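You operate a simulated robot arm through the tools that you are given. There is no shell and no other tool. Be economical: measure what you need, move in short steps, check, and stop when the job is done.

You are at the controls of a simulated robot arm. One attempt, no reset.

Task
Put the silver bracket on the green mat away on the middle left shelf of the rack. Then put the blue servo on the top of the long bench away on the top of the trestle table. Then close the right drawer of the grey bench. Then put the cloth pad on the table top. Then take the brass fittings on the top of the grey bench and put it away on the top of the grey chest. Then open the left drawer of the grey bench, take the red plug and leave it in the inside of the left drawer of the grey bench, then shut the drawer. Do these in the order given. Set down upright: silver bracket, blue servo.

Only the result counts: the job must be done as asked and must still hold three seconds after the hand-in. Knocking over, shifting, dropping, spilling or breaking anything else fails it. Flat cloth is picked up by pressing the open fingertips on it (5 to 10 N) and closing them slowly along it; thin cloth reads only 2 to 8 mm in the jaws.

Robot
A 7-joint arm with a two-finger parallel gripper on a trunk, on a base that drives. Base frame: it is fixed to the floor where the robot stands at the start and does not move with it; the origin is under the middle of the robot, x ahead of it, y to its left, z up. Lengths are in mm, angles in degrees, forces in N, time in s.
With the tool pointing down near the work surface it reaches from about 260 to 600 mm from the robot's upright axis, wherever it stands. Its first joint turns from -166.0 to 166.0 degrees. Places, roughly: blue servo (6x3x4 cm) [400, -300, 900]; brass fittings (6x4x3 cm) [-400, 2200, 900]; cloth pad (6x5x5 cm) [-200, 2100, 900]; inside of the left drawer of the grey bench [-200, 2300, 700]; left drawer of the grey bench [-200, 2200, 700]; middle left shelf of the rack [-6800, -700, 1000]; red plug (2x2x3 cm) [200, 2300, 900]; right drawer of the grey bench [700, 2000, 700]; silver bracket (5x5x5 cm) [500, -100, 900]; table top [-1700, 1300, 800]; top of the grey chest [-800, 2000, 700]; top of the trestle table [-2400, -1900, 800]. Payload 3.4 kg.
Tool frame: the origin (TCP) lies between the finger pads and is the grasp point; the fingertips stand 30 mm ahead of it; z points along the fingers, y is the line along which they close. The gripper opens to 94 mm. The fingers are 28 mm wide and 10 mm thick; the gripper's body (50 by 96 mm) begins 55 mm behind the TCP.
Orientation is that of the tool frame in the base frame, as [roll, pitch, yaw] about the fixed x, y, z axes, in that order (R = Rz(yaw) Ry(pitch) Rx(roll)). With the fingers straight down and closing along the base's y, the tool's x points along the base's -x, its y along +y and its z along -z.

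Tools
- The arm moves only by the tool drive_tool. Its argument "moves" is a list of rows, each an object of numbers (a shift or turn left out is 0, a gripper value left out holds the last): "x", "y", "z": the shift along the base's x, y, z in mm; "wx", "wy", "wz": the turn, a rotation vector about the base's x, y, z in rad; "fingers": the finger opening in mm, from 0 to 94. In form: [{"x": .., "y": .., "z": .., "wx": .., "wy": .., "wz": .., "fingers": ..}, ...]. A call has 1 to 8 rows; each row is the pose to reach, as a shift and turn from the pose commanded when the call began. Each row takes 0.2 s and may step no farther than 50 mm and 8.6 degrees from the row before; otherwise, or with a gripper value out of range, the whole call is refused. Where a pose cannot be reached the arm comes as near as it can. A force on the tool above 40 N (or 10 N above the force at the start of the call, whichever is more), or a blocked arm, ends the call early, and 0.2 s more pass. The fingers move at their own pace (about 72 mm/s each) and stop on an object; they squeeze with about 36 N. The grip force told is the motor's: it shows also when the fingers shut on nothing. Time passes only in rows, and 0.2 s behind the last, so rows that repeat a pose let the fingers close. It gives the time, the measured TCP pose, the force on the tool (base axes), the opening and the grip force at its end, in the units of the frame above (readings bear some noise), with the torque about the TCP (base axes, N m) and any sound that the robot's microphone picked up.
- Cameras (640 x 400 px; columns grow to the right, rows downward): "scene" is now at [-2.8, 91.9, 1586.3]; the picture's right is [-0.74, -0.68, 0.00], its down [-0.47, 0.51, -0.72] and it looks along [0.49, -0.53, -0.69] (base axes); focal length 254 px, centre (320, 200). "wrist" rides on the gripper at [76, 14, -103] in the tool frame; the picture's right is [-0.18, 0.98, 0.00], its down [-0.75, -0.14, -0.64] and it looks along [-0.63, -0.12, 0.77] (tool axes); focal length 243 px, centre (320, 200). There is no depth. A picture from a camera that has moved, and an enlarged one, comes with that camera's place and axes in the base frame and with its lens.
- get_image(camera): a new picture of that camera. No time passes.
- lift_body(by): slides the trunk up (or, below 0, down) by that many mm; the arm and the scene camera ride with it, the base frame stays. It gives what a move gives, with no picture.
- roll_base(legs): drives the robot by 1 to 6 legs, each [ahead, left, turn to the left] in mm, mm and degrees, along the robot's own axes; the way and the turn of a leg run together, so that a leg with both is an arc; at most 1500 mm and 180 degrees a leg. The arm and the cameras ride along, it lands a little off, and it stops where it bumps. It gives what a move gives.
- aim_head(pan, tilt): turns the head with the scene camera to pan (to the left, within 155 degrees either way) and tilt (down, from -29 to 69), counted from straight ahead of the robot. It gives what a move gives.
- zoom(camera, box): a new picture of the part [left, top, right, bottom] of that camera's present view, enlarged. No time passes.
- sign_off(): hands the job in; it is judged then, once.

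Go step by step. Nothing tells you exact positions but the pictures and the camera data: compare them with the known pose of the tool, close in by small moves and look again before you grip or let go. The budget is 196 turns and 174 pictures, counting those below and the enlarged ones. Unless the task says otherwise, let go and move clear before handing in, and close with one line.

The tools are called after "Call:" as a command line: name --argument value ..., lists and objects as JSON in quotes. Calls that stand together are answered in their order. drive_tool: Moves the arm, as the interface text tells. Its arguments: {"type":"object","properties":{"moves":{"type":"array"}},"required":["moves"]} The other tools are called the same way: lift_body (by) slides the trunk up or down; roll_base (legs) drives the base; aim_head (pan, tilt) turns the head that bears the scene camera; get_image (camera) takes a picture; zoom (camera, box) takes an enlarged picture of a part of a camera's view; sign_off () hands the job in.

At the start:

```text
time_s: 0.0
tool_pos: [214.6, -241.0, 1144.4]
tcp_rot: [-179.9, 0.0, -180.0]
force: [-0.2, -0.2, 0.9]
torque: [-0.02, 0.01, 0.03]
opening: 94.0
grasp_force: 0.0
trunk travel left (down, up): [-250.0, 136.0]
robot x, y, heading: [1.0, 1.8, 0.2]
head pan, tilt: [-47.5, 43.8]
```

scene: 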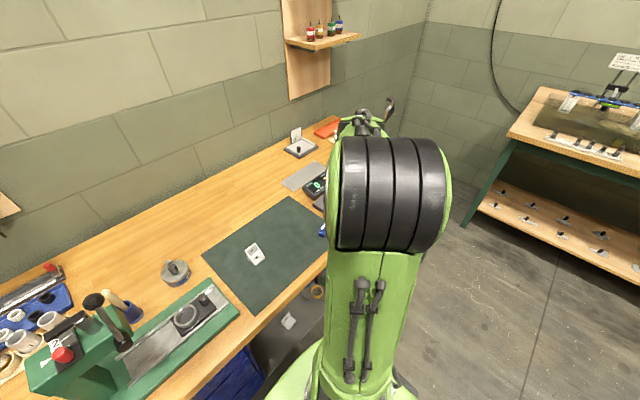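
wrist: 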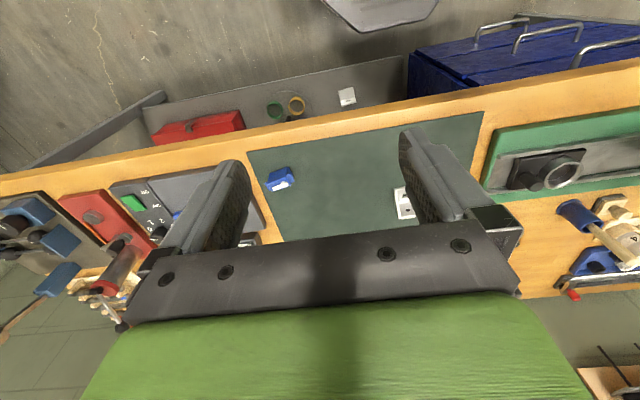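

I see the long bench ahead with the green mat and the silver bracket near [475, -113]. I'll look closer at both the bracket and the servo.

Call:
zoom --camera "scene" --box '[190, 180, 350, 280]'

Call:
zoom --camera "wrist" --box '[240, 110, 500, 270]'

```text
4.00 times, centred on (270, 230) of scene
camera zoom: at [-2.8, 91.9, 1586.3], right [-0.74, -0.68, 0.0], down [-0.47, 0.51, -0.72], along [0.49, -0.53, -0.69], focal length 1017 px, centre (520, 80)
```

zoom: 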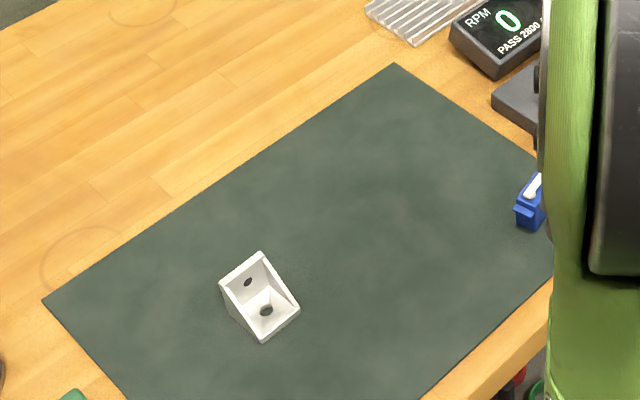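

```text
2.46 times, centred on (370, 190) of wrist
camera zoom: at [138.0, -225.5, 1245.9], right [0.18, 0.98, 0.0], down [0.75, -0.14, 0.64], along [0.63, -0.12, -0.77], focal length 597 px, centre (197, 225)
```

zoom: 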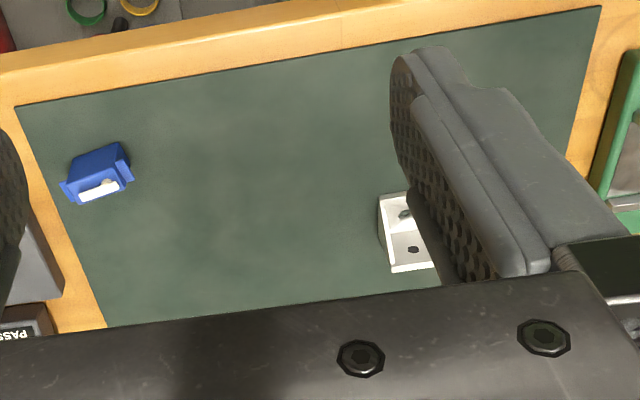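

The bracket stands open side toward me, gussets at about y -92 and -136, x 455 to 490. Before gripping, I look round for the rack and obstacles, since the shelf headroom decides the grip.

Call:
aim_head --pan 150 --tilt 10

Call:
get_image --camera "scene"

Call:
aim_head --pan 80 --tilt 20

Call:
get_image --camera "scene"

Call:
aim_head --pan -150 --tilt 20

Call:
get_image --camera "scene"

```text
time_s: 2.9
tool_pos: [214.7, -241.4, 1145.4]
tcp_rot: [179.9, 0.0, -180.0]
force: [0.7, 0.4, 0.7]
torque: [0.01, -0.03, 0.0]
opening: 94.0
grasp_force: 0.0
trunk travel left (down, up): [-250.0, 136.0]
robot x, y, heading: [-1.0, 1.2, -0.2]
head pan, tilt: [150.0, 10.0]
```

```text
169 pictures are left
camera scene: at [-138.8, 199.0, 1639.6], right [0.5, 0.87, 0.0], down [0.15, -0.09, -0.98], along [-0.85, 0.49, -0.17], focal length 254 px, centre (320, 200)
```

scene: 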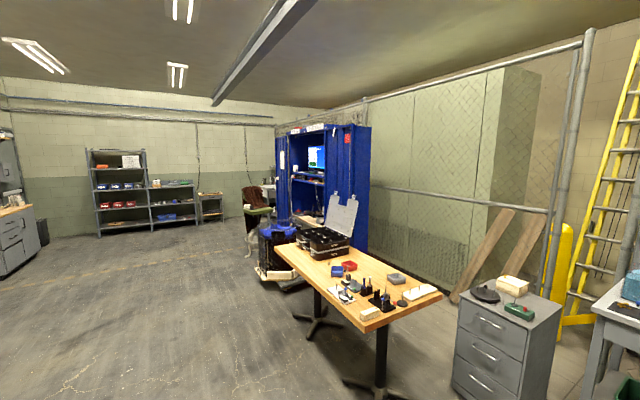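

```text
time_s: 4.3
tool_pos: [213.9, -241.1, 1142.8]
tcp_rot: [179.9, -0.1, -180.0]
force: [0.4, 0.3, -0.5]
torque: [-0.06, 0.02, -0.01]
opening: 94.0
grasp_force: 0.0
trunk travel left (down, up): [-250.0, 136.0]
robot x, y, heading: [2.5, -3.7, 0.1]
head pan, tilt: [80.0, 20.0]
```

```text
168 pictures are left
camera scene: at [-42.2, 244.2, 1623.3], right [0.98, -0.17, 0.0], down [-0.06, -0.34, -0.94], along [0.16, 0.93, -0.34], focal length 254 px, centre (320, 200)
```

scene: 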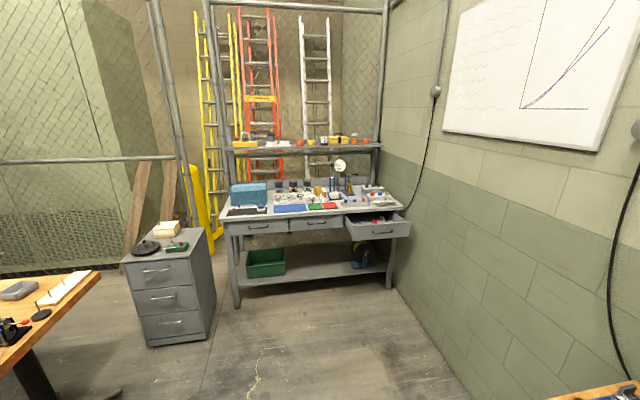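

```text
time_s: 7.6
tool_pos: [214.0, -240.4, 1144.3]
tcp_rot: [-180.0, 0.1, 179.9]
force: [0.3, -1.0, -0.4]
torque: [0.01, 0.02, -0.02]
opening: 94.0
grasp_force: 0.1
trunk travel left (down, up): [-250.0, 136.0]
robot x, y, heading: [1.7, 3.9, 0.1]
head pan, tilt: [-150.0, 20.0]
```

```text
167 pictures are left
camera scene: at [-139.0, 105.9, 1623.3], right [-0.5, 0.87, 0.0], down [0.3, 0.17, -0.94], along [-0.81, -0.47, -0.34], focal length 254 px, centre (320, 200)
```

scene: 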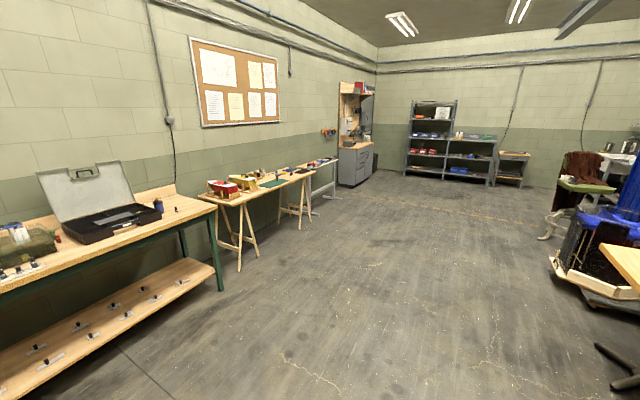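

The rack is at the far end; I zoom on it to judge shelf spacing.

Call:
zoom --camera "scene" --box '[380, 85, 540, 195]'

Call:
zoom --camera "scene" --box '[190, 140, 350, 240]'

```text
3.64 times, centred on (460, 140) of scene
camera zoom: at [-139.0, 105.9, 1623.3], right [-0.5, 0.87, 0.0], down [0.3, 0.17, -0.94], along [-0.81, -0.47, -0.34], focal length 924 px, centre (-189, 418)
```

zoom: 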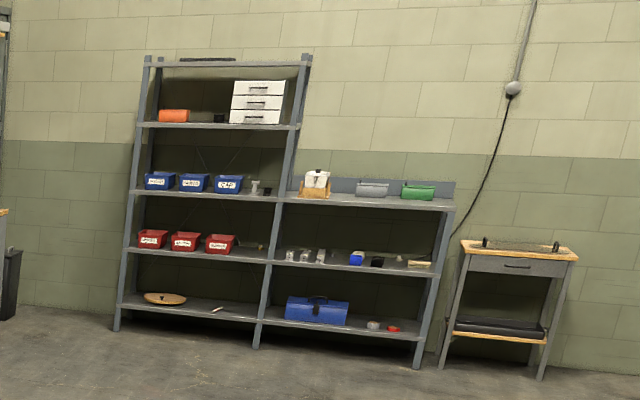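

```text
4.00 times, centred on (270, 190) of scene
camera zoom: at [-139.0, 105.9, 1623.3], right [-0.5, 0.87, 0.0], down [0.3, 0.17, -0.94], along [-0.81, -0.47, -0.34], focal length 1017 px, centre (520, 240)
```

zoom: 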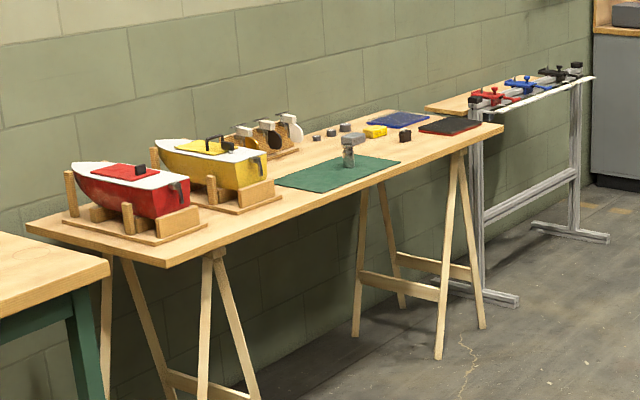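

The middle-left shelf is the blue-bin shelf (z about 955, about 430 mm headroom), so I'll grip the bracket with the tool pitched about 50° forward. I turn the head back and pre-position.

Call:
drive_tool --moves '[{"x": 24, "y": 21, "z": 0, "wy": -0.14}, {"x": 48, "y": 42, "z": -20, "wy": -0.29}, {"x": 72, "y": 63, "z": -45, "wy": -0.44}, {"x": 96, "y": 84, "z": -75, "wy": -0.58}, {"x": 120, "y": 106, "z": -105, "wy": -0.73}, {"x": 146, "y": 128, "z": -134, "wy": -0.87}]'

Call:
aim_head --pan -20 --tilt 50

Call:
get_image --camera "scene"

Call:
get_image --camera "wrist"

```text
time_s: 9.0
tool_pos: [372.5, -137.3, 1047.1]
tcp_rot: [179.7, 49.9, 179.8]
force: [-1.2, -0.3, -0.2]
torque: [0.01, 0.02, 0.01]
opening: 94.0
grasp_force: 0.0
out of reach, approached as far as the arm can: row 5, 6
trunk travel left (down, up): [-250.0, 136.0]
robot x, y, heading: [-0.4, 0.0, -0.1]
head pan, tilt: [-150.0, 20.0]
```

```text
time_s: 11.1
tool_pos: [371.4, -135.7, 1047.2]
tcp_rot: [-179.9, 49.8, 180.0]
force: [0.2, 0.0, 0.5]
torque: [-0.01, 0.0, -0.02]
opening: 94.0
grasp_force: 0.0
trunk travel left (down, up): [-250.0, 136.0]
robot x, y, heading: [2.7, -0.0, 0.0]
head pan, tilt: [-20.0, 50.0]
```

```text
164 pictures are left
camera scene: at [14.0, 126.1, 1577.7], right [-0.34, -0.94, 0.0], down [-0.72, 0.26, -0.64], along [0.6, -0.22, -0.77], focal length 254 px, centre (320, 200)
```

scene: 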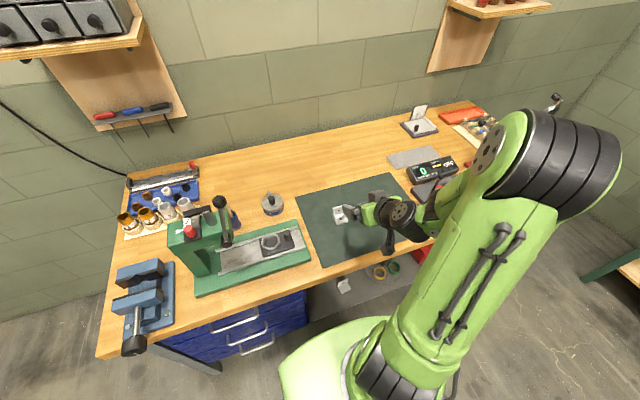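

```text
163 pictures are left
camera wrist: at [244.2, -121.0, 1055.2], right [0.12, 0.98, 0.14], down [0.0, -0.14, 0.99], along [0.99, -0.12, -0.01], focal length 243 px, centre (320, 200)
```

wrist: 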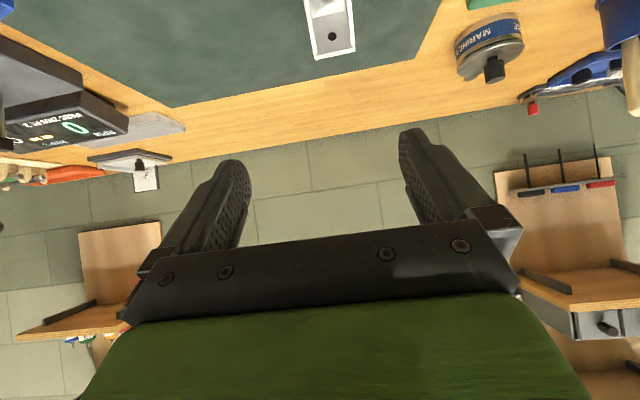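

The arm is limited at this height, so I lower the trunk 100 mm and move on to the pre-grasp.

Call:
lift_body --by -100

Call:
get_image --camera "wrist"

Call:
get_image --camera "scene"

```text
time_s: 12.4
tool_pos: [371.3, -135.8, 949.1]
tcp_rot: [-180.0, 49.9, 179.9]
force: [-0.4, -0.2, -0.5]
torque: [-0.02, 0.0, -0.01]
opening: 93.8
grasp_force: 0.1
trunk travel left (down, up): [-150.0, 236.0]
robot x, y, heading: [-1.5, 3.6, 0.1]
head pan, tilt: [-20.0, 50.0]
```

```text
162 pictures are left
camera wrist: at [244.4, -121.0, 956.0], right [0.12, 0.98, 0.14], down [0.0, -0.14, 0.99], along [0.99, -0.12, -0.01], focal length 243 px, centre (320, 200)
```

wrist: 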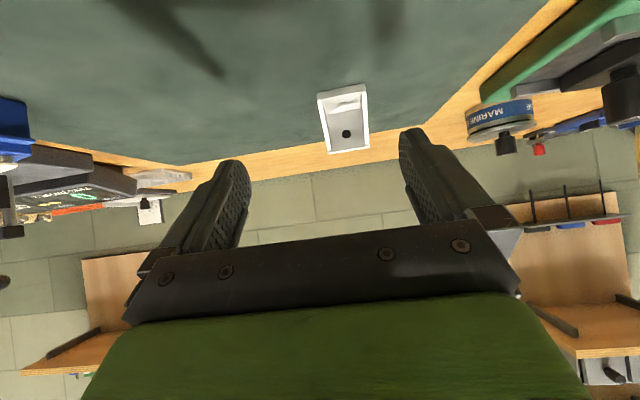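

```text
161 pictures are left
camera scene: at [14.0, 126.2, 1478.5], right [-0.34, -0.94, 0.0], down [-0.72, 0.26, -0.64], along [0.6, -0.22, -0.77], focal length 254 px, centre (320, 200)
```

scene: 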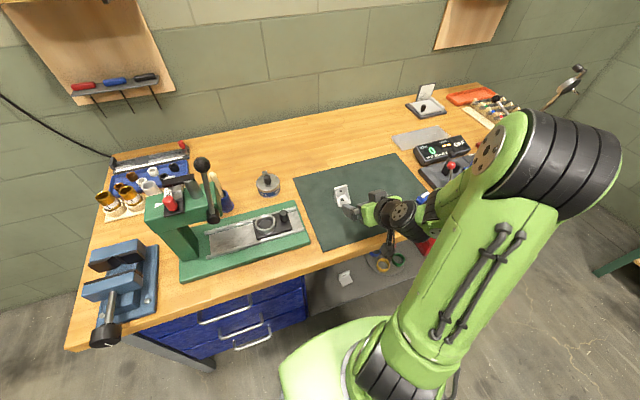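

From both views the bracket centre is about [472, -114], from z 860 to 909. I align in y first and check.

Call:
drive_tool --moves '[{"y": 21, "x": 10, "z": -10}]'

```text
time_s: 12.8
tool_pos: [384.4, -115.8, 940.8]
tcp_rot: [179.8, 49.7, 179.7]
force: [0.1, -0.3, 0.6]
torque: [-0.02, 0.04, 0.0]
opening: 94.2
grasp_force: 0.0
trunk travel left (down, up): [-150.0, 236.0]
robot x, y, heading: [0.5, 0.2, -0.2]
head pan, tilt: [-20.0, 50.0]
```

Call:
drive_tool --moves '[{"y": 1, "x": 30, "z": -16}, {"y": 1, "x": 60, "z": -32}, {"y": 1, "x": 86, "z": -46}]'

Call:
get_image --camera "wrist"

Call:
zoom --camera "scene" --box '[280, 150, 440, 250]'

```text
time_s: 13.6
tool_pos: [465.4, -113.3, 893.3]
tcp_rot: [-180.0, 50.1, -180.0]
force: [-7.9, 0.7, 10.7]
torque: [0.06, 0.13, -0.02]
opening: 93.5
grasp_force: 0.0
trunk travel left (down, up): [-150.0, 236.0]
robot x, y, heading: [-1.7, -0.4, 0.2]
head pan, tilt: [-20.0, 50.0]
```

```text
160 pictures are left
camera wrist: at [337.9, -97.4, 899.7], right [0.12, 0.98, 0.14], down [-0.01, -0.14, 0.99], along [0.99, -0.12, -0.01], focal length 243 px, centre (320, 200)
```

wrist: 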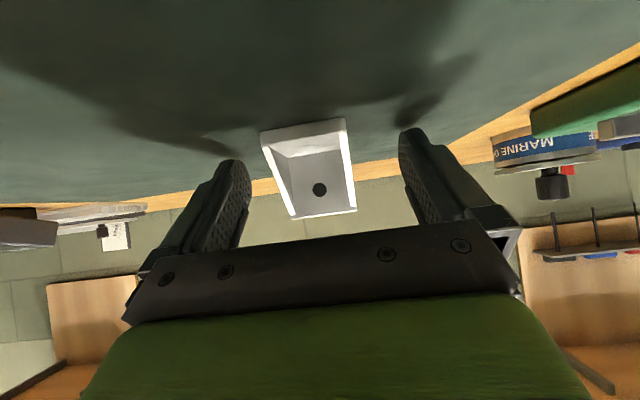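

```text
4.00 times, centred on (360, 200) of scene
camera zoom: at [11.0, 126.3, 1478.7], right [-0.34, -0.94, 0.0], down [-0.72, 0.26, -0.64], along [0.61, -0.22, -0.76], focal length 1017 px, centre (160, 200)
```

zoom: 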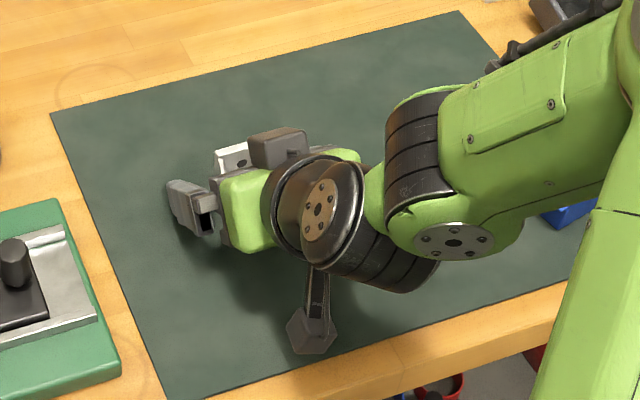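

Light contact of the fingertips with the mat, so I raise 5 mm, then close.

Call:
drive_tool --moves '[{"z": 5}, {"z": 5, "fingers": 60}, {"z": 5, "fingers": 40}, {"z": 5, "fingers": 30}, {"z": 5, "fingers": 30}, {"z": 5, "fingers": 30}]'

Call:
get_image --camera "wrist"

```text
time_s: 15.0
tool_pos: [467.9, -113.7, 896.6]
tcp_rot: [-180.0, 49.7, 180.0]
force: [-0.7, 0.2, 0.4]
torque: [0.0, 0.02, 0.0]
opening: 41.3
grasp_force: 35.6
trunk travel left (down, up): [-150.0, 236.0]
robot x, y, heading: [0.1, -2.4, -0.0]
head pan, tilt: [-20.0, 50.0]
```

```text
158 pictures are left
camera wrist: at [339.8, -97.6, 904.1], right [0.12, 0.98, 0.14], down [0.0, -0.14, 0.99], along [0.99, -0.12, -0.01], focal length 243 px, centre (320, 200)
```

wrist: 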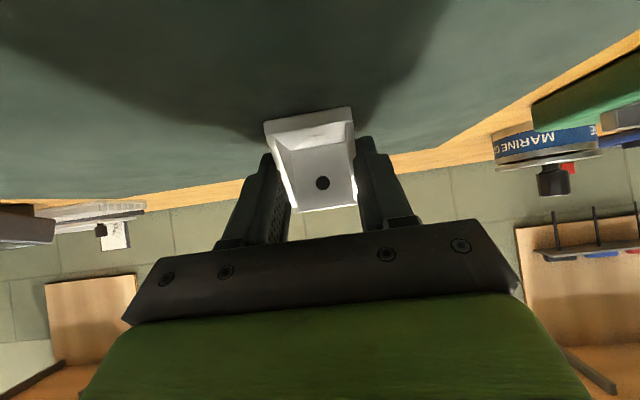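

Gripped at 41 mm; bracket bottom about 35 mm under the TCP. I lift straight up and look.

Call:
lift_body --by 100

Call:
drive_tool --moves '[{"x": -40, "z": 20}, {"x": -80, "z": 40}, {"x": -90, "z": 60}]'

Call:
get_image --camera "wrist"

Call:
get_image --camera "scene"

```text
time_s: 16.4
tool_pos: [467.2, -114.0, 996.0]
tcp_rot: [-179.9, 49.8, -179.9]
force: [0.0, 0.1, -0.8]
torque: [0.02, 0.0, 0.0]
opening: 29.8
grasp_force: 0.0
trunk travel left (down, up): [-250.0, 136.0]
robot x, y, heading: [1.2, -0.6, 0.1]
head pan, tilt: [-20.0, 50.0]
```

```text
time_s: 17.2
tool_pos: [379.0, -113.4, 1050.2]
tcp_rot: [179.5, 49.5, 179.9]
force: [-0.7, -0.1, 0.7]
torque: [-0.01, 0.0, 0.02]
opening: 30.0
grasp_force: 0.1
out of reach, approached as far as the arm can: row 3
trunk travel left (down, up): [-250.0, 136.0]
robot x, y, heading: [2.0, -0.1, -0.1]
head pan, tilt: [-20.0, 50.0]
```

```text
157 pictures are left
camera wrist: at [252.2, -99.0, 1058.1], right [0.12, 0.98, 0.14], down [0.0, -0.15, 0.99], along [0.99, -0.11, -0.02], focal length 243 px, centre (320, 200)
```

wrist: 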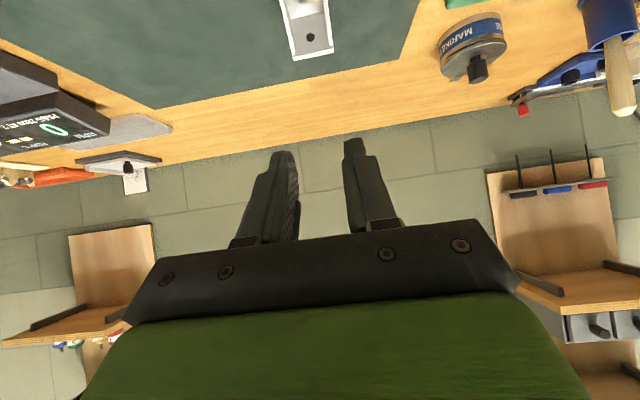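

```text
156 pictures are left
camera scene: at [13.3, 124.8, 1577.8], right [-0.34, -0.94, 0.0], down [-0.72, 0.26, -0.64], along [0.6, -0.22, -0.77], focal length 254 px, centre (320, 200)
```

scene: 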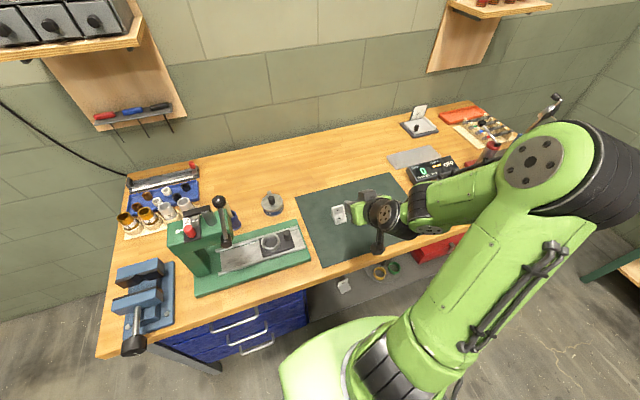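

The bracket slipped out and still stands on the mat. I zoom in to see its shape and pose before trying a better grip.

Call:
zoom --camera "wrist" --box '[250, 0, 370, 75]'

Call:
zoom --camera "scene" --box '[310, 190, 374, 230]'

```text
5.33 times, centred on (310, 38) of wrist
camera zoom: at [252.2, -99.0, 1058.1], right [0.12, 0.98, 0.14], down [0.0, -0.15, 0.99], along [0.99, -0.11, -0.02], focal length 1294 px, centre (373, 1067)
```

zoom: 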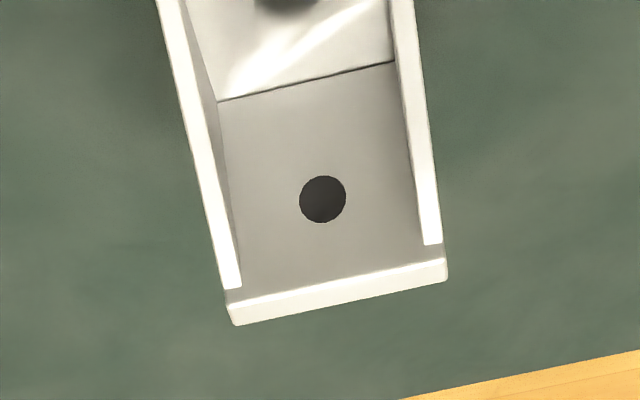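

```text
10.00 times, centred on (342, 210) of scene
camera zoom: at [13.3, 124.8, 1577.8], right [-0.34, -0.94, 0.0], down [-0.72, 0.26, -0.64], along [0.6, -0.22, -0.77], focal length 2542 px, centre (100, 100)
```

zoom: 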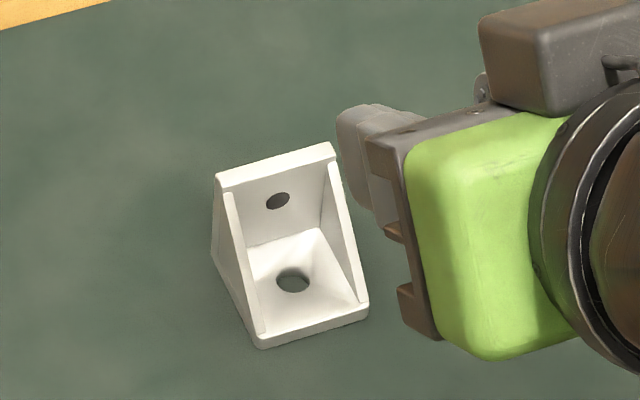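

The bracket stands at x 457–495, y -93 to -135. I'll grip again steeper (30° pitch) so the pads cover more of the gussets, and squeeze fully.

Call:
drive_tool --moves '[{"x": 15, "z": -15, "wy": 0.1, "fingers": 94}, {"x": 30, "z": -40, "wy": 0.2, "fingers": 94}, {"x": 45, "z": -70, "wy": 0.3, "fingers": 94}, {"x": 60, "z": -100, "wy": 0.35, "fingers": 94}]'

Call:
get_image --camera "wrist"

```text
time_s: 18.2
tool_pos: [439.3, -113.9, 950.1]
tcp_rot: [179.9, 29.7, 180.0]
force: [1.1, 1.0, -0.5]
torque: [0.03, -0.02, 0.02]
opening: 94.0
grasp_force: 0.0
trunk travel left (down, up): [-250.0, 136.0]
robot x, y, heading: [-3.1, 2.5, 0.2]
head pan, tilt: [-20.0, 50.0]
```

```text
153 pictures are left
camera wrist: at [322.1, -99.6, 1001.8], right [0.16, 0.98, 0.09], down [0.34, -0.14, 0.93], along [0.93, -0.12, -0.35], focal length 243 px, centre (320, 200)
```

wrist: 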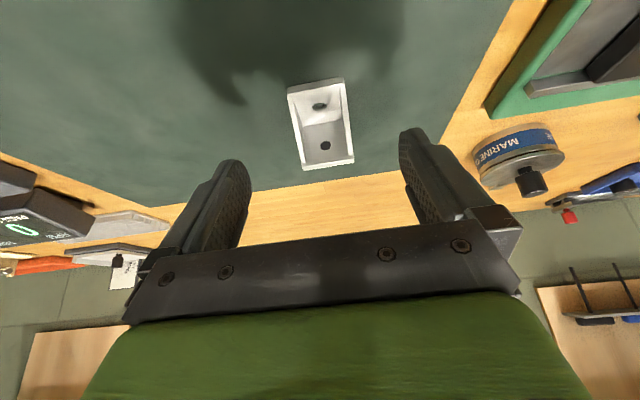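

Good alignment; descending along the tool axis and closing.

Call:
drive_tool --moves '[{"x": 12, "z": -20}, {"x": 24, "z": -40}, {"x": 32, "z": -52}, {"x": 32, "z": -52, "fingers": 50}, {"x": 32, "z": -52, "fingers": 30}, {"x": 32, "z": -52, "fingers": 10}, {"x": 32, "z": -52, "fingers": 0}, {"x": 32, "z": -52, "fingers": 0}]'

Call:
get_image --camera "wrist"

```text
time_s: 20.0
tool_pos: [471.9, -114.5, 898.8]
tcp_rot: [180.0, 29.9, 180.0]
force: [-0.3, -0.8, 5.5]
torque: [-0.08, -0.13, -0.02]
opening: 41.7
grasp_force: 36.5
trunk travel left (down, up): [-250.0, 136.0]
robot x, y, heading: [1.6, -0.3, 0.2]
head pan, tilt: [-20.0, 50.0]
```

```text
152 pictures are left
camera wrist: at [355.4, -98.8, 948.6], right [0.16, 0.98, 0.09], down [0.33, -0.14, 0.93], along [0.93, -0.12, -0.35], focal length 243 px, centre (320, 200)
```

wrist: 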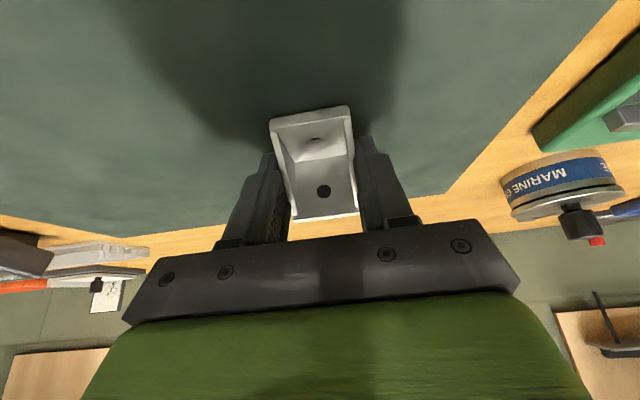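

Gripped again at 41.7 mm; lifting gently with the arm this time.

Call:
drive_tool --moves '[{"z": 3}, {"z": 6}, {"z": 10}, {"z": 15}, {"z": 20}]'

Call:
get_image --camera "wrist"

```text
time_s: 21.2
tool_pos: [472.8, -111.2, 918.0]
tcp_rot: [179.9, 29.8, 180.0]
force: [-0.4, 0.2, -0.5]
torque: [0.02, 0.03, 0.0]
opening: 41.3
grasp_force: 36.0
trunk travel left (down, up): [-250.0, 136.0]
robot x, y, heading: [2.0, -0.0, -0.3]
head pan, tilt: [-20.0, 50.0]
```

```text
151 pictures are left
camera wrist: at [355.2, -96.5, 968.7], right [0.16, 0.98, 0.09], down [0.34, -0.14, 0.93], along [0.93, -0.12, -0.35], focal length 243 px, centre (320, 200)
```

wrist: 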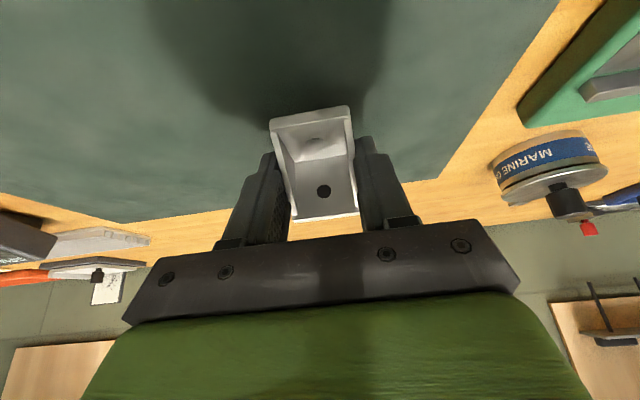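

It's lifted, unmoved in the hand. I raise and retract it toward the body, then check again.

Call:
drive_tool --moves '[{"z": 25, "x": -5}, {"z": 50, "x": -15}, {"z": 75, "x": -30}, {"z": 100, "x": -50}, {"z": 125, "x": -75}, {"z": 150, "x": -100}, {"z": 170, "x": -120}]'

Call:
get_image --camera "wrist"

```text
time_s: 22.8
tool_pos: [350.7, -112.5, 1089.3]
tcp_rot: [-180.0, 29.8, -180.0]
force: [-0.8, -0.2, -0.1]
torque: [-0.02, 0.02, 0.02]
opening: 41.7
grasp_force: 36.0
trunk travel left (down, up): [-250.0, 136.0]
robot x, y, heading: [1.3, 0.2, 0.4]
head pan, tilt: [-20.0, 50.0]
```

```text
150 pictures are left
camera wrist: at [234.2, -97.7, 1140.0], right [0.16, 0.98, 0.09], down [0.33, -0.14, 0.93], along [0.93, -0.12, -0.35], focal length 243 px, centre (320, 200)
```

wrist: 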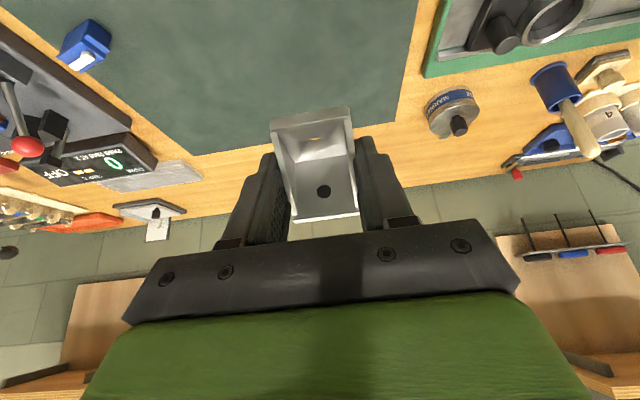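

The bracket is firm. I back away from the bench, turn round and drive along the clear floor towards the rack, stopping short.

Call:
roll_base --legs '[[-400, 0, 0], [0, 0, 180], [1500, 150, 0], [1500, 150, 0], [1500, 150, 0]]'

Call:
aim_head --pan 0 --tilt 20

Call:
get_image --camera "scene"

Call:
get_image --camera "wrist"

```text
refused: leg 3 is longer than a leg can be; nothing moved
```

```text
time_s: 23.7
tool_pos: [352.9, -113.2, 1089.2]
tcp_rot: [-180.0, 29.8, 179.9]
force: [-0.8, -0.2, -1.1]
torque: [-0.01, -0.02, 0.0]
opening: 41.6
grasp_force: 35.7
trunk travel left (down, up): [-250.0, 136.0]
robot x, y, heading: [-0.0, -2.1, 0.0]
head pan, tilt: [0.0, 20.0]
```

```text
149 pictures are left
camera scene: at [34.9, 152.4, 1623.2], right [0.0, -1.0, 0.0], down [-0.34, 0.0, -0.94], along [0.94, 0.0, -0.34], focal length 254 px, centre (320, 200)
```

scene: 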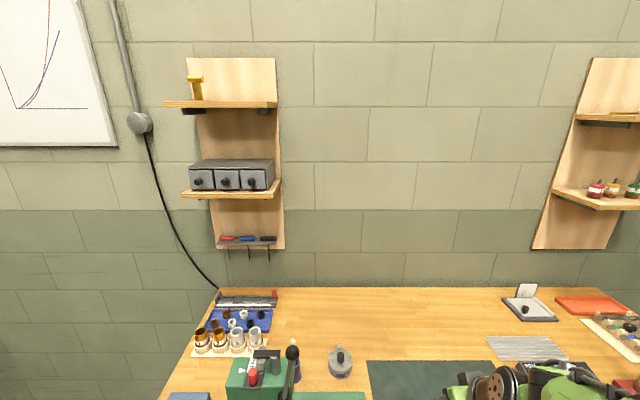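

```text
148 pictures are left
camera wrist: at [235.6, -97.9, 1139.3], right [0.16, 0.98, 0.09], down [0.34, -0.14, 0.93], along [0.93, -0.12, -0.35], focal length 243 px, centre (320, 200)
```

wrist: 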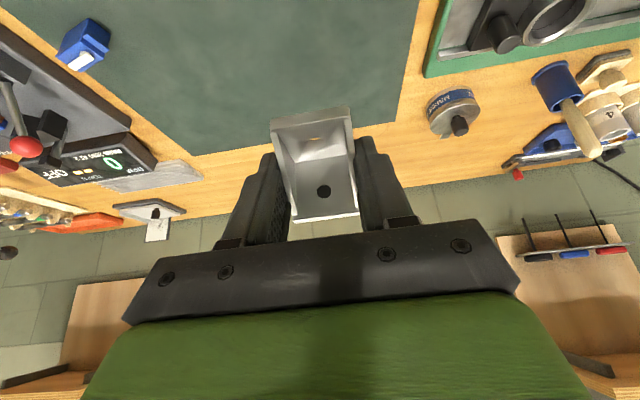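

Nothing moved because the leg was too long; I use shorter legs.

Call:
roll_base --legs '[[-400, 0, 0], [0, 0, 180], [1450, 150, 0], [1450, 150, 0], [1450, 150, 0]]'

Call:
get_image --camera "scene"

Call:
get_image --camera "wrist"

```text
time_s: 54.3
tool_pos: [-5061.5, -678.6, 1089.1]
tcp_rot: [180.0, 29.8, 4.8]
force: [0.2, 0.0, -0.7]
torque: [-0.05, 0.0, -0.01]
opening: 41.4
grasp_force: 35.6
trunk travel left (down, up): [-250.0, 136.0]
robot x, y, heading: [-4703.0, -760.3, -175.3]
head pan, tilt: [0.0, 20.0]
```

```text
147 pictures are left
camera scene: at [-4719.4, -915.1, 1623.3], right [-0.08, 1.0, 0.0], down [0.34, 0.03, -0.94], along [-0.94, -0.08, -0.34], focal length 254 px, centre (320, 200)
```

scene: 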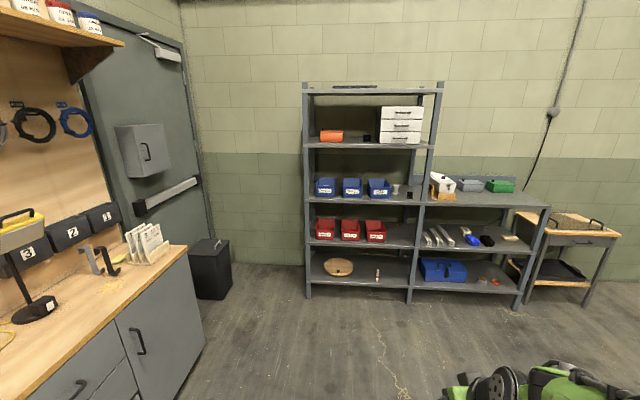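

```text
146 pictures are left
camera wrist: at [-4942.9, -681.9, 1139.4], right [-0.08, -0.99, 0.09], down [-0.35, 0.11, 0.93], along [-0.94, 0.04, -0.35], focal length 243 px, centre (320, 200)
```

wrist: 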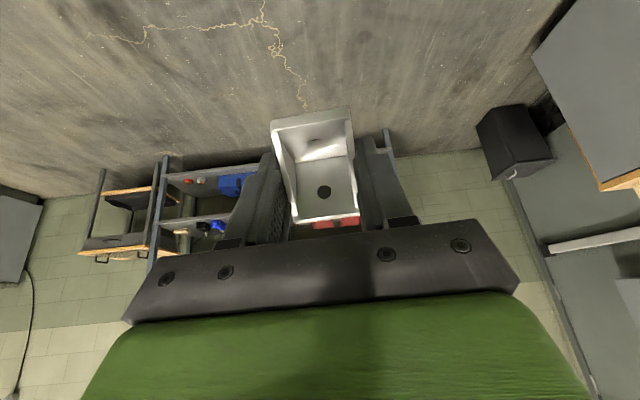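

Call:
zoom --camera "scene" --box '[290, 130, 450, 230]'

```text
4.00 times, centred on (370, 180) of scene
camera zoom: at [-4719.4, -915.1, 1623.3], right [-0.08, 1.0, 0.0], down [0.34, 0.03, -0.94], along [-0.94, -0.08, -0.34], focal length 1017 px, centre (120, 280)
```

zoom: 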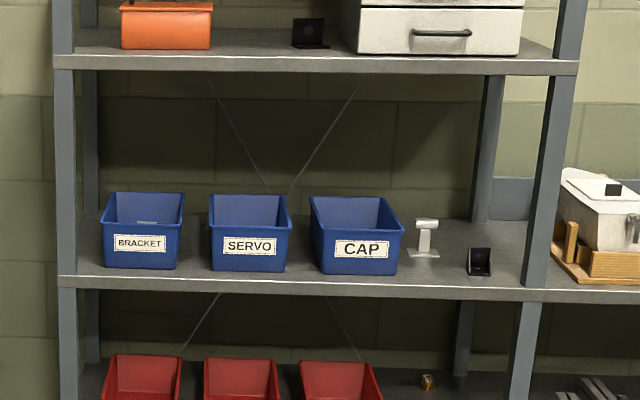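

The middle left shelf (front edge near x -6630, z ~930) has a free spot between the CAP bin and the small black part, around y -440. I straighten and drive closer.

Call:
roll_base --legs '[[0, 0, -4.7], [1200, -207, 0]]'

Call:
aim_head --pan 25 --tilt 35

Call:
get_image --camera "scene"

Call:
get_image --camera "wrist"

```text
time_s: 60.6
tool_pos: [-6202.1, -478.2, 1088.3]
tcp_rot: [-179.9, 29.7, 2.1]
force: [0.3, -0.1, -0.8]
torque: [0.0, -0.01, 0.01]
opening: 41.6
grasp_force: 35.9
trunk travel left (down, up): [-250.0, 136.0]
robot x, y, heading: [-5842.7, -575.7, -177.7]
head pan, tilt: [0.0, 20.0]
```

```text
time_s: 61.5
tool_pos: [-6202.2, -478.8, 1089.3]
tcp_rot: [180.0, 29.8, 2.2]
force: [0.3, 0.0, -0.9]
torque: [0.01, -0.03, -0.01]
opening: 41.4
grasp_force: 36.0
trunk travel left (down, up): [-250.0, 136.0]
robot x, y, heading: [-5845.4, -580.6, -178.1]
head pan, tilt: [25.0, 35.0]
```

```text
144 pictures are left
camera scene: at [-5856.3, -766.8, 1599.5], right [-0.46, 0.89, 0.0], down [0.51, 0.26, -0.82], along [-0.73, -0.37, -0.57], focal length 254 px, centre (320, 200)
```

scene: 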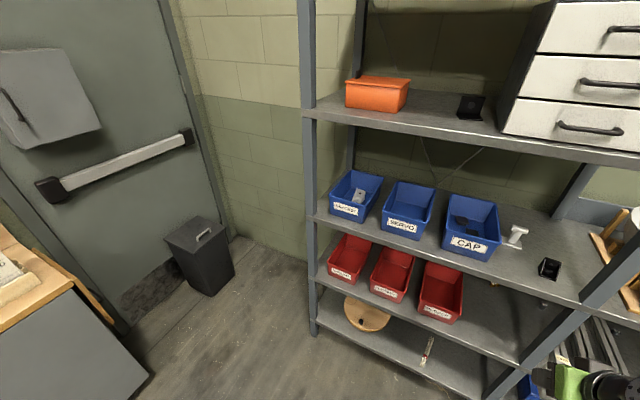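

```text
143 pictures are left
camera wrist: at [-6084.0, -487.2, 1139.4], right [-0.12, -0.99, 0.09], down [-0.34, 0.13, 0.93], along [-0.93, 0.08, -0.35], focal length 243 px, centre (320, 200)
```

wrist: 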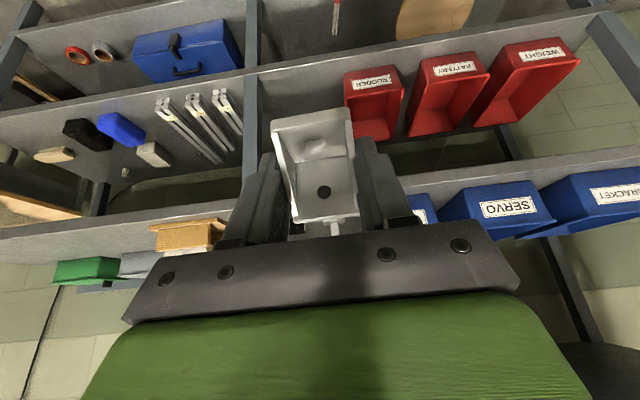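

I zoom in on the free spot to measure it.

Call:
zoom --camera "scene" --box '[440, 190, 640, 315]'

```text
3.20 times, centred on (540, 252) of scene
camera zoom: at [-5856.3, -766.8, 1599.5], right [-0.46, 0.89, 0.0], down [0.51, 0.26, -0.82], along [-0.73, -0.37, -0.57], focal length 813 px, centre (-384, 32)
```

zoom: 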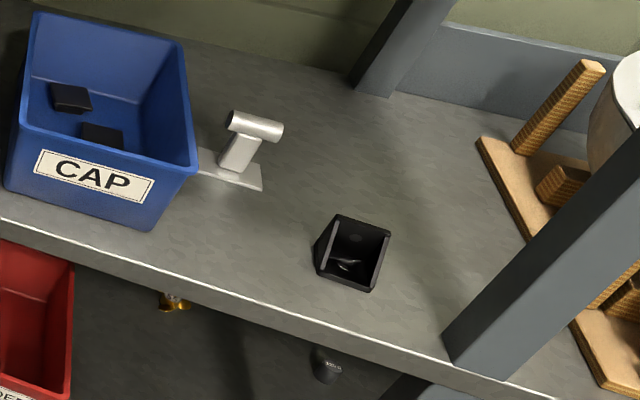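

Triangulating: shelf top z≈950, front edge x≈-6565, gap y -530 to -390. I aim for bracket centre [-6625, -460] and drive 300 mm closer.

Call:
roll_base --legs '[[300, 0, 0]]'

Call:
aim_head --pan -15 --tilt 50

Call:
get_image --camera "scene"

Call:
get_image --camera "wrist"

```text
time_s: 63.5
tool_pos: [-6494.0, -490.5, 1088.4]
tcp_rot: [180.0, 29.6, 2.3]
force: [-0.6, 0.4, -0.7]
torque: [0.0, -0.04, 0.0]
opening: 41.5
grasp_force: 35.6
trunk travel left (down, up): [-250.0, 136.0]
robot x, y, heading: [-6138.8, -588.7, -177.8]
head pan, tilt: [25.0, 35.0]
```

```text
time_s: 64.6
tool_pos: [-6492.7, -489.9, 1089.4]
tcp_rot: [-180.0, 29.7, 2.3]
force: [0.2, -0.7, -0.6]
torque: [0.01, -0.02, 0.02]
opening: 41.6
grasp_force: 35.8
trunk travel left (down, up): [-250.0, 136.0]
robot x, y, heading: [-6136.6, -590.3, -177.6]
head pan, tilt: [-15.0, 50.0]
```

```text
141 pictures are left
camera scene: at [-6143.6, -721.3, 1577.7], right [0.22, 0.98, 0.0], down [0.75, -0.17, -0.64], along [-0.63, 0.14, -0.77], focal length 254 px, centre (320, 200)
```

scene: 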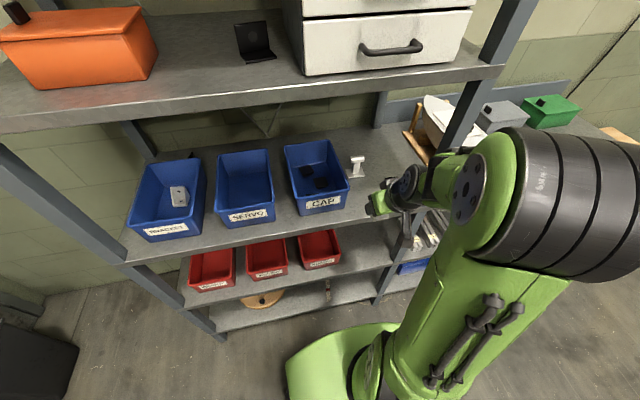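

```text
140 pictures are left
camera wrist: at [-6374.9, -499.3, 1139.5], right [-0.12, -0.99, 0.09], down [-0.34, 0.13, 0.93], along [-0.93, 0.08, -0.35], focal length 243 px, centre (320, 200)
```

wrist: 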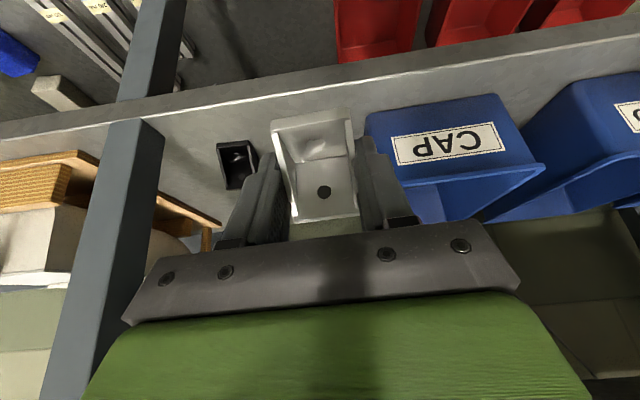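

The gap between black bracket and CAP bin is ahead. I move over the spot, staying about 25 mm above the shelf.

Call:
drive_tool --moves '[{"x": -30, "y": 20}, {"x": -60, "y": 29}, {"x": -95, "y": 29, "z": -15}, {"x": -128, "y": 29, "z": -35}, {"x": -128, "y": 29, "z": -55}, {"x": -128, "y": 29, "z": -72}]'

Call:
get_image --camera "wrist"

Call:
zoom --camera "scene" --box '[270, 120, 470, 245]'

```text
time_s: 66.0
tool_pos: [-6621.8, -460.5, 1016.3]
tcp_rot: [-180.0, 29.7, 2.3]
force: [-0.9, 1.2, -1.3]
torque: [-0.02, 0.01, 0.0]
opening: 41.3
grasp_force: 35.9
trunk travel left (down, up): [-250.0, 136.0]
robot x, y, heading: [-6131.4, -591.9, -177.7]
head pan, tilt: [-15.0, 50.0]
```

```text
139 pictures are left
camera wrist: at [-6504.2, -469.5, 1066.1], right [-0.12, -0.99, 0.09], down [-0.34, 0.13, 0.93], along [-0.93, 0.08, -0.35], focal length 243 px, centre (320, 200)
```

wrist: 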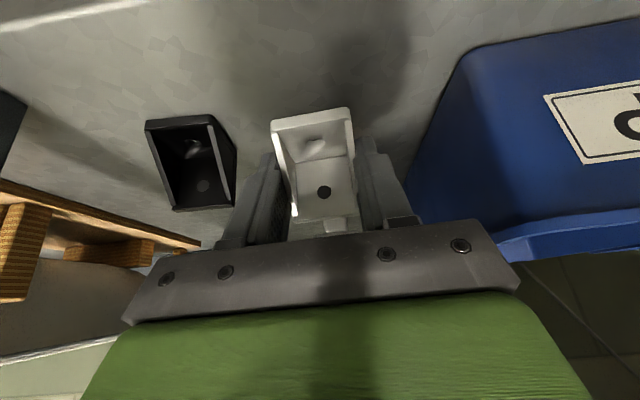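

```text
3.20 times, centred on (370, 182) of scene
camera zoom: at [-6144.6, -721.0, 1577.7], right [0.22, 0.98, 0.0], down [0.75, -0.17, -0.64], along [-0.63, 0.14, -0.77], focal length 813 px, centre (160, 256)
```

zoom: 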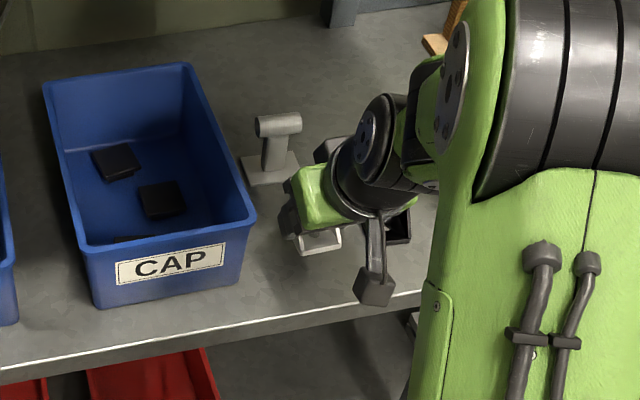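

Position is good; I lower in small steps to contact.

Call:
drive_tool --moves '[{"z": -8}, {"z": -14}, {"z": -19}, {"z": -23}, {"z": -26}]'

Call:
get_image --camera "wrist"

```text
time_s: 67.2
tool_pos: [-6621.6, -460.1, 995.1]
tcp_rot: [-179.8, 30.6, 2.5]
force: [0.3, 0.9, 27.4]
torque: [-0.15, 0.65, -0.02]
opening: 41.2
grasp_force: 36.1
trunk travel left (down, up): [-250.0, 136.0]
robot x, y, heading: [-6136.5, -588.9, -177.7]
head pan, tilt: [-15.0, 50.0]
```

```text
137 pictures are left
camera wrist: at [-6502.7, -469.6, 1043.9], right [-0.12, -0.99, 0.09], down [-0.33, 0.12, 0.94], along [-0.94, 0.08, -0.34], focal length 243 px, centre (320, 200)
```

wrist: 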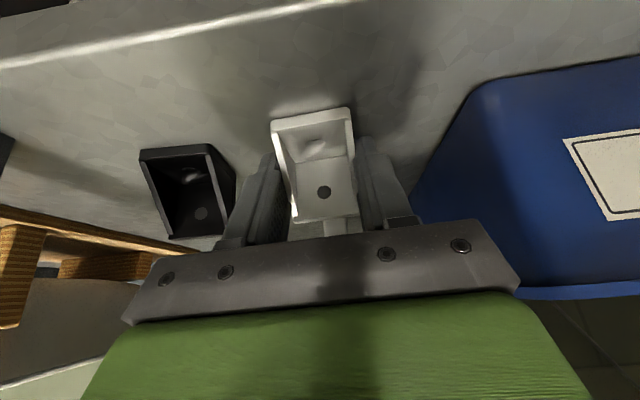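

Firm contact (27 N). I ease up 4 mm, then open a little and check.

Call:
drive_tool --moves '[{"z": 2}, {"z": 4}]'

Call:
drive_tool --moves '[{"z": 0, "fingers": 46}, {"z": 0, "fingers": 54}, {"z": 0, "fingers": 60}, {"z": 0, "fingers": 60}]'

Call:
get_image --camera "wrist"

```text
time_s: 67.8
tool_pos: [-6619.3, -461.1, 995.7]
tcp_rot: [-180.0, 29.8, 2.3]
force: [-6.3, -0.3, 15.9]
torque: [0.09, 0.62, 0.06]
opening: 41.4
grasp_force: 36.1
trunk travel left (down, up): [-250.0, 136.0]
robot x, y, heading: [-6135.8, -588.1, -177.5]
head pan, tilt: [-15.0, 50.0]
```

```text
time_s: 68.8
tool_pos: [-6619.8, -460.5, 994.6]
tcp_rot: [-180.0, 29.8, 2.4]
force: [0.5, -0.5, 0.4]
torque: [-0.05, -0.01, 0.02]
opening: 60.1
grasp_force: 0.0
trunk travel left (down, up): [-250.0, 136.0]
robot x, y, heading: [-6137.7, -587.7, -177.6]
head pan, tilt: [-15.0, 50.0]
```

```text
136 pictures are left
camera wrist: at [-6502.4, -469.1, 1045.5], right [-0.12, -0.99, 0.09], down [-0.34, 0.13, 0.93], along [-0.93, 0.08, -0.35], focal length 243 px, centre (320, 200)
```

wrist: 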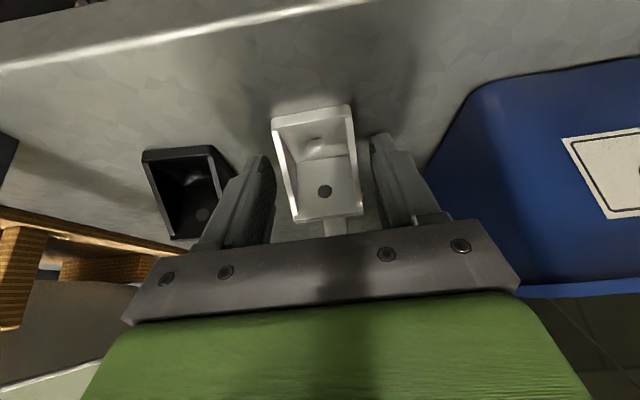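

Released and standing upright. I retreat back along the tool axis and verify.

Call:
drive_tool --moves '[{"x": 12, "z": 20}, {"x": 24, "z": 40}, {"x": 50, "z": 65}, {"x": 90, "z": 85}, {"x": 135, "z": 95}]'

Call:
get_image --camera "wrist"

Call:
zoom --camera "scene" --box '[270, 120, 470, 245]'

```text
time_s: 70.0
tool_pos: [-6484.0, -461.5, 1092.1]
tcp_rot: [-180.0, 29.9, 2.5]
force: [0.0, -0.1, 0.1]
torque: [0.02, 0.01, -0.01]
opening: 60.2
grasp_force: 0.1
trunk travel left (down, up): [-250.0, 136.0]
robot x, y, heading: [-6135.8, -590.1, -177.6]
head pan, tilt: [-15.0, 50.0]
```

```text
135 pictures are left
camera wrist: at [-6366.3, -469.8, 1141.8], right [-0.12, -0.99, 0.09], down [-0.34, 0.13, 0.93], along [-0.93, 0.08, -0.35], focal length 243 px, centre (320, 200)
```

wrist: 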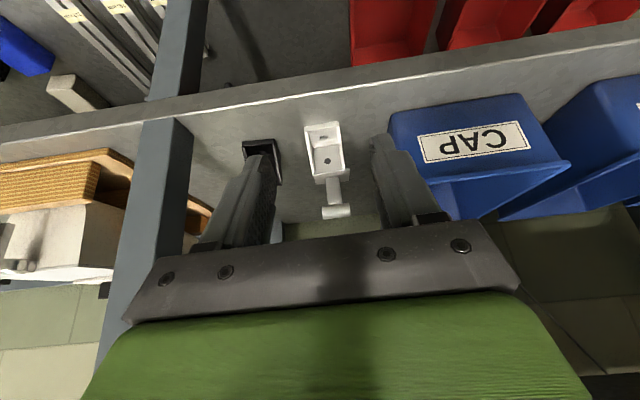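

```text
3.20 times, centred on (370, 182) of scene
camera zoom: at [-6141.4, -721.6, 1577.7], right [0.22, 0.98, 0.0], down [0.75, -0.17, -0.64], along [-0.63, 0.14, -0.77], focal length 813 px, centre (160, 256)
```

zoom: 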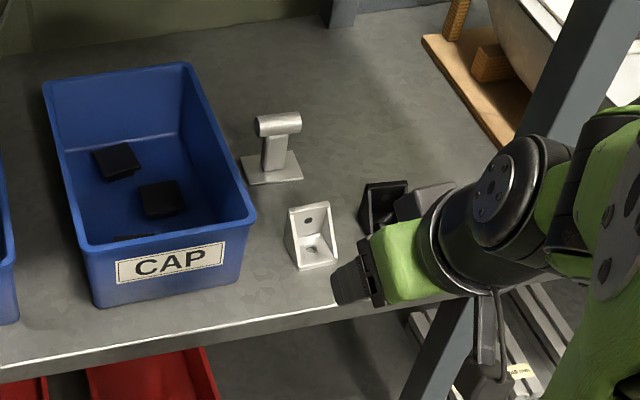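

Bracket placed. I drive back toward the long bench for the servo.

Call:
roll_base --legs '[[-600, 0, 0], [0, 0, 177.6], [1280, 141, 0], [1280, 141, 0], [1280, 141, 0], [1100, 130, 0]]'

Call:
aim_head --pan -20 --tilt 35

Call:
get_image --camera "scene"

```text
time_s: 103.8
tool_pos: [-319.2, -343.1, 1091.2]
tcp_rot: [-180.0, 29.8, 178.1]
force: [0.8, 0.1, 0.2]
torque: [0.0, 0.04, -0.02]
opening: 60.1
grasp_force: 0.1
trunk travel left (down, up): [-250.0, 136.0]
robot x, y, heading: [-657.2, -193.8, -1.8]
head pan, tilt: [-15.0, 50.0]
```

```text
time_s: 104.5
tool_pos: [-319.0, -343.9, 1090.3]
tcp_rot: [179.9, 29.8, 178.1]
force: [-1.1, -0.8, -0.4]
torque: [0.02, 0.02, -0.02]
opening: 60.0
grasp_force: 0.1
trunk travel left (down, up): [-250.0, 136.0]
robot x, y, heading: [-658.9, -187.4, -1.8]
head pan, tilt: [-20.0, 35.0]
```

```text
133 pictures are left
camera scene: at [-630.3, -67.9, 1599.4], right [-0.37, -0.93, 0.0], down [-0.53, 0.21, -0.82], along [0.76, -0.31, -0.57], focal length 254 px, centre (320, 200)
```

scene: 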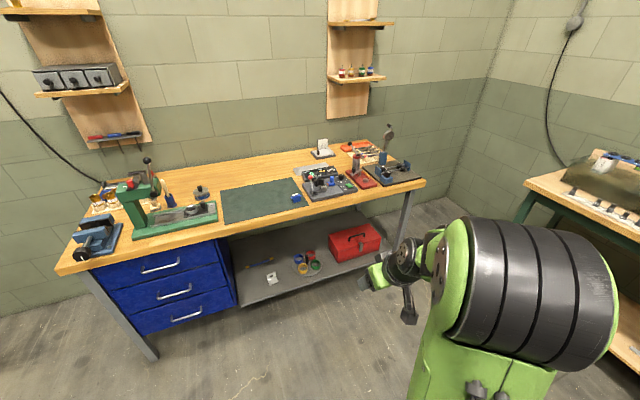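

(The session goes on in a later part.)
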